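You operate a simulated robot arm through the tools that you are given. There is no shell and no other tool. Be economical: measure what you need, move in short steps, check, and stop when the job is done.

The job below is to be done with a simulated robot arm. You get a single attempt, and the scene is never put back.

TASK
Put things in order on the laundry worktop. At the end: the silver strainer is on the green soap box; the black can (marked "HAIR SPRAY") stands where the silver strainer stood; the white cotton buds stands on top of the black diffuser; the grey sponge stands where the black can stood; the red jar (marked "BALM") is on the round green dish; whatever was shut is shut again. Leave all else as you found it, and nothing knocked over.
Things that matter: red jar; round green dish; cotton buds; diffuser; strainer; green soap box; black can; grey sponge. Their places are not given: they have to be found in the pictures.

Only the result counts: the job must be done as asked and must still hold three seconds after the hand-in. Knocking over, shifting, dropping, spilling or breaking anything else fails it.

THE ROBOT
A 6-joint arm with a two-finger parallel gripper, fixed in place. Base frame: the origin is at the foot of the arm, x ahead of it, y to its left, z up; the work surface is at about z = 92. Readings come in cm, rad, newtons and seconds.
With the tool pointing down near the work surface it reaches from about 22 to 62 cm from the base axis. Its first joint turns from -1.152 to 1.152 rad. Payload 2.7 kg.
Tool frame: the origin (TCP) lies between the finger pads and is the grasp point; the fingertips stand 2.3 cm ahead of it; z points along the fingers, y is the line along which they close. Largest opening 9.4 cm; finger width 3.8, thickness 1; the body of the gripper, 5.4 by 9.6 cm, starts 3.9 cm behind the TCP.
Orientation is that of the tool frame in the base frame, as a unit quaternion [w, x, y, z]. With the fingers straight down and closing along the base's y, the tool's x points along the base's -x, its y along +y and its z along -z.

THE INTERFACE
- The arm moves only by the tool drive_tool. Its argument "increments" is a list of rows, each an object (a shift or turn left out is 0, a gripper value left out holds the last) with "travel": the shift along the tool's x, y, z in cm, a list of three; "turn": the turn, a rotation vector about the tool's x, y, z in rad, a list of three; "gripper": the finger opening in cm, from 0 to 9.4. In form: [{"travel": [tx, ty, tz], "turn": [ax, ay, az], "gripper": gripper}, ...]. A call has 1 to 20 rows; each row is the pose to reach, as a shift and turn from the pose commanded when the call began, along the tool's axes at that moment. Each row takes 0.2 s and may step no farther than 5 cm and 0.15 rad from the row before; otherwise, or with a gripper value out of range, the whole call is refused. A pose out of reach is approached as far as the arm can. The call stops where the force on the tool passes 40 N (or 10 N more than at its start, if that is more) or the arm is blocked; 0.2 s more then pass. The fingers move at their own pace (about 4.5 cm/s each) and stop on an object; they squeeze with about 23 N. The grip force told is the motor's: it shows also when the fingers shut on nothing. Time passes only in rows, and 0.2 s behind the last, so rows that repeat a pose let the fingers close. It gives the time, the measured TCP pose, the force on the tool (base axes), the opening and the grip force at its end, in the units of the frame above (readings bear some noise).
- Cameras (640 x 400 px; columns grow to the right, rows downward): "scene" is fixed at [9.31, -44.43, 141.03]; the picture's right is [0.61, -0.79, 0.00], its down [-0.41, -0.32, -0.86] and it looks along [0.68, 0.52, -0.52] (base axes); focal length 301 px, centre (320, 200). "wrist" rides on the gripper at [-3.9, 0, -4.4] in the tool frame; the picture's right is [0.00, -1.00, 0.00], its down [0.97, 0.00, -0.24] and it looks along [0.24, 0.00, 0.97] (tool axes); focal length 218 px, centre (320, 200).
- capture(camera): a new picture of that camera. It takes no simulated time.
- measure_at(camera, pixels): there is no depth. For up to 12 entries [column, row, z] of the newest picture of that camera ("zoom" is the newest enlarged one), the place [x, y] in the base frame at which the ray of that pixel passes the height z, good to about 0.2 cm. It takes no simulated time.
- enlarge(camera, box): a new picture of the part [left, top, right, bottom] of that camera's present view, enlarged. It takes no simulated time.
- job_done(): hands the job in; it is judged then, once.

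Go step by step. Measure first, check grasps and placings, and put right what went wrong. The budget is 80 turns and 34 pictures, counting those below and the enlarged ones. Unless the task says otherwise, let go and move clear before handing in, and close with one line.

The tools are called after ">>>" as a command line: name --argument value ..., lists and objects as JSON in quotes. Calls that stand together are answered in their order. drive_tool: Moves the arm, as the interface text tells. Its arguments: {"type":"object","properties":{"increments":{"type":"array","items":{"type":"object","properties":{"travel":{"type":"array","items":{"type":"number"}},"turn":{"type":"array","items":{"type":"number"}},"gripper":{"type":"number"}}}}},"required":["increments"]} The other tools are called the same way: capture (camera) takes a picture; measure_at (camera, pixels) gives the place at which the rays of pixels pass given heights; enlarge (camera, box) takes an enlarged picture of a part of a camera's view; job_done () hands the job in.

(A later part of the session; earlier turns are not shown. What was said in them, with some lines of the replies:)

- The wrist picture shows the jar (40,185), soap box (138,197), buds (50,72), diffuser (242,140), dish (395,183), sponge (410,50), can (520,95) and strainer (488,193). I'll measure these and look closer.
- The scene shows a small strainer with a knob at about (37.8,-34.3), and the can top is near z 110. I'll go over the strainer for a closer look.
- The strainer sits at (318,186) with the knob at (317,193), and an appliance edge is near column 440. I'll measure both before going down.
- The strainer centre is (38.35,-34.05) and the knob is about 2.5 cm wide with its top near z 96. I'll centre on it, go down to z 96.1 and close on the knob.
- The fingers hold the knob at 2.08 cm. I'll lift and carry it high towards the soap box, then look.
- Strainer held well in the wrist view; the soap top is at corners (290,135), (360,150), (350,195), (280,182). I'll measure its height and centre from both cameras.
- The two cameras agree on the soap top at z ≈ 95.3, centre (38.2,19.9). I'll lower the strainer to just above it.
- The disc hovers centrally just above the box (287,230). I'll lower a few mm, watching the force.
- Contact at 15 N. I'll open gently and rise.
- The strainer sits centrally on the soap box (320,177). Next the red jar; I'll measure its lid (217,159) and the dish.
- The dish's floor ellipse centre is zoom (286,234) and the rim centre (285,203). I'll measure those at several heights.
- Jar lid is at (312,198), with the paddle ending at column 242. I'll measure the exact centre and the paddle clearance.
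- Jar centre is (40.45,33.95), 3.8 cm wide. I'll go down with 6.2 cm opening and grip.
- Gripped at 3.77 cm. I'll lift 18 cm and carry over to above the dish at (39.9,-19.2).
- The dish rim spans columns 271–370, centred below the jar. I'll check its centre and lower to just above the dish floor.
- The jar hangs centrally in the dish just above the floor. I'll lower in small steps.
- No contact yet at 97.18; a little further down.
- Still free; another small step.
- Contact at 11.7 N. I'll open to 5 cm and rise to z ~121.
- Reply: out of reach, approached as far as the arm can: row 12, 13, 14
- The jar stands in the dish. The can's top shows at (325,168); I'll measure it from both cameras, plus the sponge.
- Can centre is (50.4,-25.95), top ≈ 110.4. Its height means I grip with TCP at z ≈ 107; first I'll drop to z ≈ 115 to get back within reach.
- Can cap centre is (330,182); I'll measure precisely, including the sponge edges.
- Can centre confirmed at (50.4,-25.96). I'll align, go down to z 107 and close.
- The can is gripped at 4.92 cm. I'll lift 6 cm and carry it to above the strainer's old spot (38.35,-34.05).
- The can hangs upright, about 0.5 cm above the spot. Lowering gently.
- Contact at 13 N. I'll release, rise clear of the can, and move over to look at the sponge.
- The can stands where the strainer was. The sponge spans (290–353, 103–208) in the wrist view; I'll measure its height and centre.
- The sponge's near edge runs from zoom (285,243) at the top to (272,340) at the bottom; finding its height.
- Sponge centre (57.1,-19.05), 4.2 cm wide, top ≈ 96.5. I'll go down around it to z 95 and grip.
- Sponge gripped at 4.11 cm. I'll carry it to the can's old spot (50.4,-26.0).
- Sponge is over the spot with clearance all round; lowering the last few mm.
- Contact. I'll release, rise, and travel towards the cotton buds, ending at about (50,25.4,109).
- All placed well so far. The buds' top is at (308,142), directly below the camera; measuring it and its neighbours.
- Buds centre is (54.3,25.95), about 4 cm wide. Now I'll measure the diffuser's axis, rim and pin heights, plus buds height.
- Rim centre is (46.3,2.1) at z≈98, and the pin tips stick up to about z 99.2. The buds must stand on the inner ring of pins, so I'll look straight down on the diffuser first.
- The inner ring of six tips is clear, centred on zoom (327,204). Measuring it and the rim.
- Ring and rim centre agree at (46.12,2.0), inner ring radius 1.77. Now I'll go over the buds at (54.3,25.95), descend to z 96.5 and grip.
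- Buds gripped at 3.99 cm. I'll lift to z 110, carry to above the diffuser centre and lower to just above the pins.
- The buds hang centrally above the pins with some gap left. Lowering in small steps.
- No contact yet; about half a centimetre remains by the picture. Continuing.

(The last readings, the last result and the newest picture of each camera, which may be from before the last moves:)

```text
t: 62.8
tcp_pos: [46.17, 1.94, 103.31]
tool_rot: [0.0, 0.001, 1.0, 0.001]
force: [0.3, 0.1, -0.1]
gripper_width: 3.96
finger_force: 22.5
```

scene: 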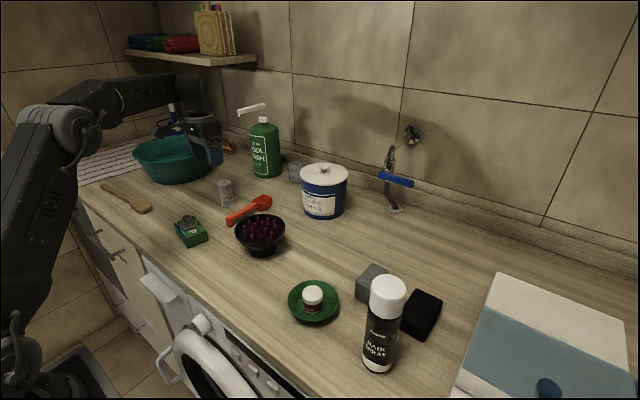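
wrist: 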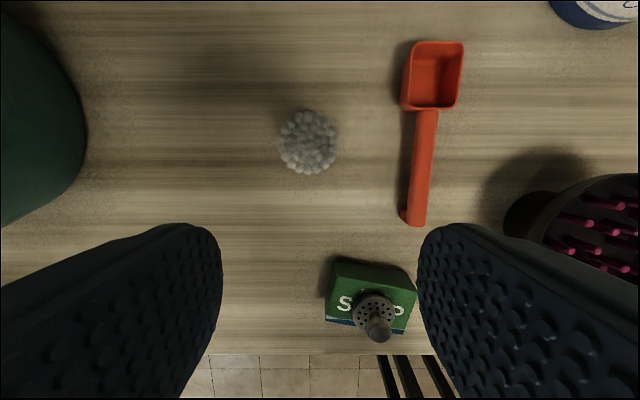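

>>> drive_tool --increments '[{"travel": [0, 0, 0.1]}, {"travel": [0, 0, 0.2]}, {"travel": [0, 0, 0.2]}]'

```text
t: 63.6
tcp_pos: [46.13, 1.87, 103.07]
tool_rot: [0.0, -0.001, 1.0, 0.0]
force: [0.4, 0.0, -0.7]
gripper_width: 3.96
finger_force: 23.1
```

>>> drive_tool --increments '[{"travel": [0, 0, 0.08]}, {"travel": [0, 0, 0.15]}, {"travel": [0, 0, 0.15]}]'

```text
t: 64.4
tcp_pos: [46.01, 2.01, 103.04]
tool_rot: [0.0, 0.0, 1.0, 0.0]
force: [0.0, 0.3, 0.5]
gripper_width: 3.96
finger_force: 23.3
```

>>> drive_tool --increments '[{"travel": [0, 0, 0.08]}, {"travel": [0, 0, 0.15]}, {"travel": [0, 0, 0.15]}]'

>>> enlarge --camera "scene" --box '[215, 190, 305, 262]'

```text
t: 65.2
tcp_pos: [46.17, 2.0, 102.85]
tool_rot: [0.001, 0.0, 1.0, 0.0]
force: [-2.3, -0.3, 8.2]
gripper_width: 3.98
finger_force: 22.6
```

```text
5.56 times, centred on (260, 226) of scene
```

zoom: 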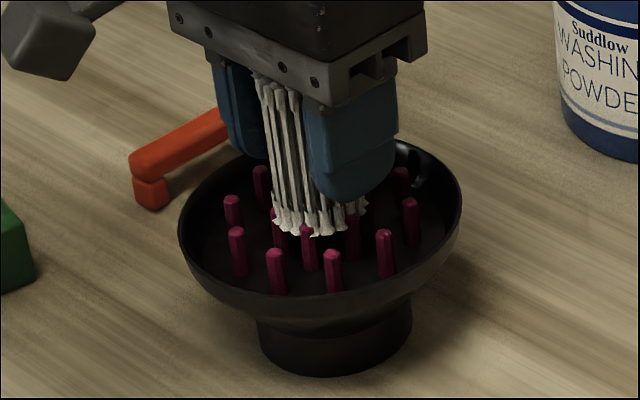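

Contact (8 N) with the buds resting on the inner pins. I'll open gently, wait, and look before rising.

>>> drive_tool --increments '[{"travel": [0, 0, 0], "gripper": 4.3}, {"travel": [0, 0, 0], "gripper": 4.8}, {"travel": [0, 0, 0], "gripper": 6.5}, {"travel": [0, 0, 0], "gripper": 6.5}, {"travel": [0, 0, 0], "gripper": 6.5}, {"travel": [0, 0, -1.5], "gripper": 6.5}, {"travel": [0, 0, -4], "gripper": 6.5}, {"travel": [0, 0, -8], "gripper": 6.5}, {"travel": [0, 0, -12], "gripper": 6.5}, {"travel": [0, 0, -16], "gripper": 6.5}, {"travel": [3, 0, -18], "gripper": 6.5}, {"travel": [7, 0, -19], "gripper": 6.5}, {"travel": [7, 0, -19], "gripper": 6.5}]'

>>> capture --camera "scene"

>>> capture --camera "wrist"

```text
t: 68.0
tcp_pos: [39.08, 1.83, 122.09]
tool_rot: [0.0, -0.001, 1.0, 0.001]
force: [-0.3, 1.0, 0.9]
gripper_width: 6.5
finger_force: 0.1
```

```text
3 pictures are left
```

scene: 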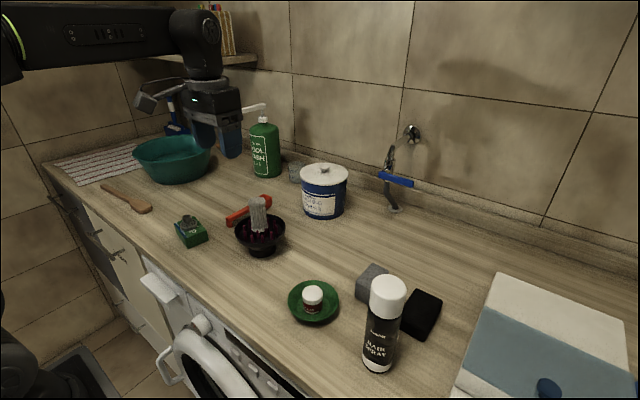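

```text
2 pictures are left
```

wrist: 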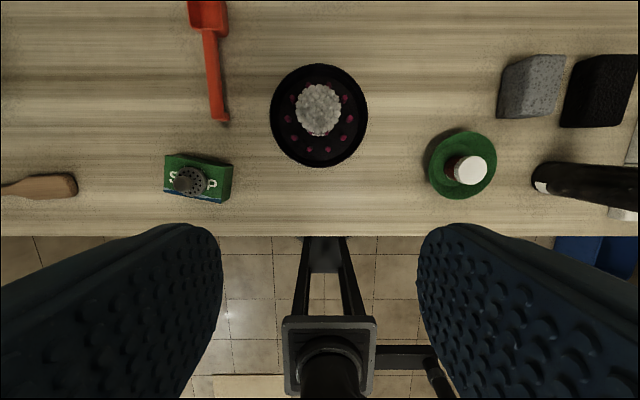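

Everything appears in place; I'll check closely that the buds stand upright on the diffuser.

>>> enlarge --camera "scene" --box '[170, 180, 310, 270]'

```text
4.44 times, centred on (240, 225) of scene
```

zoom: 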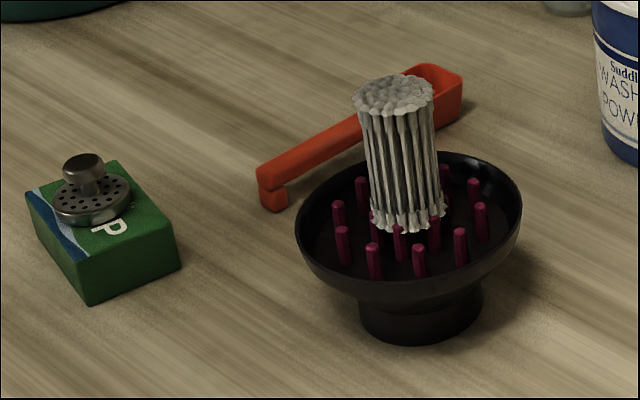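

The buds stand upright on the pins and the strainer sits on the soap box. The jar, can and sponge are placed, nothing was opened, and the arm is clear, so I'm handing in.

>>> job_done

```text
The job is handed in.
```

The job is handed in: the strainer, black can, cotton buds, grey sponge and red jar are all where you asked, nothing was knocked over in the last pictures, and nothing was opened.
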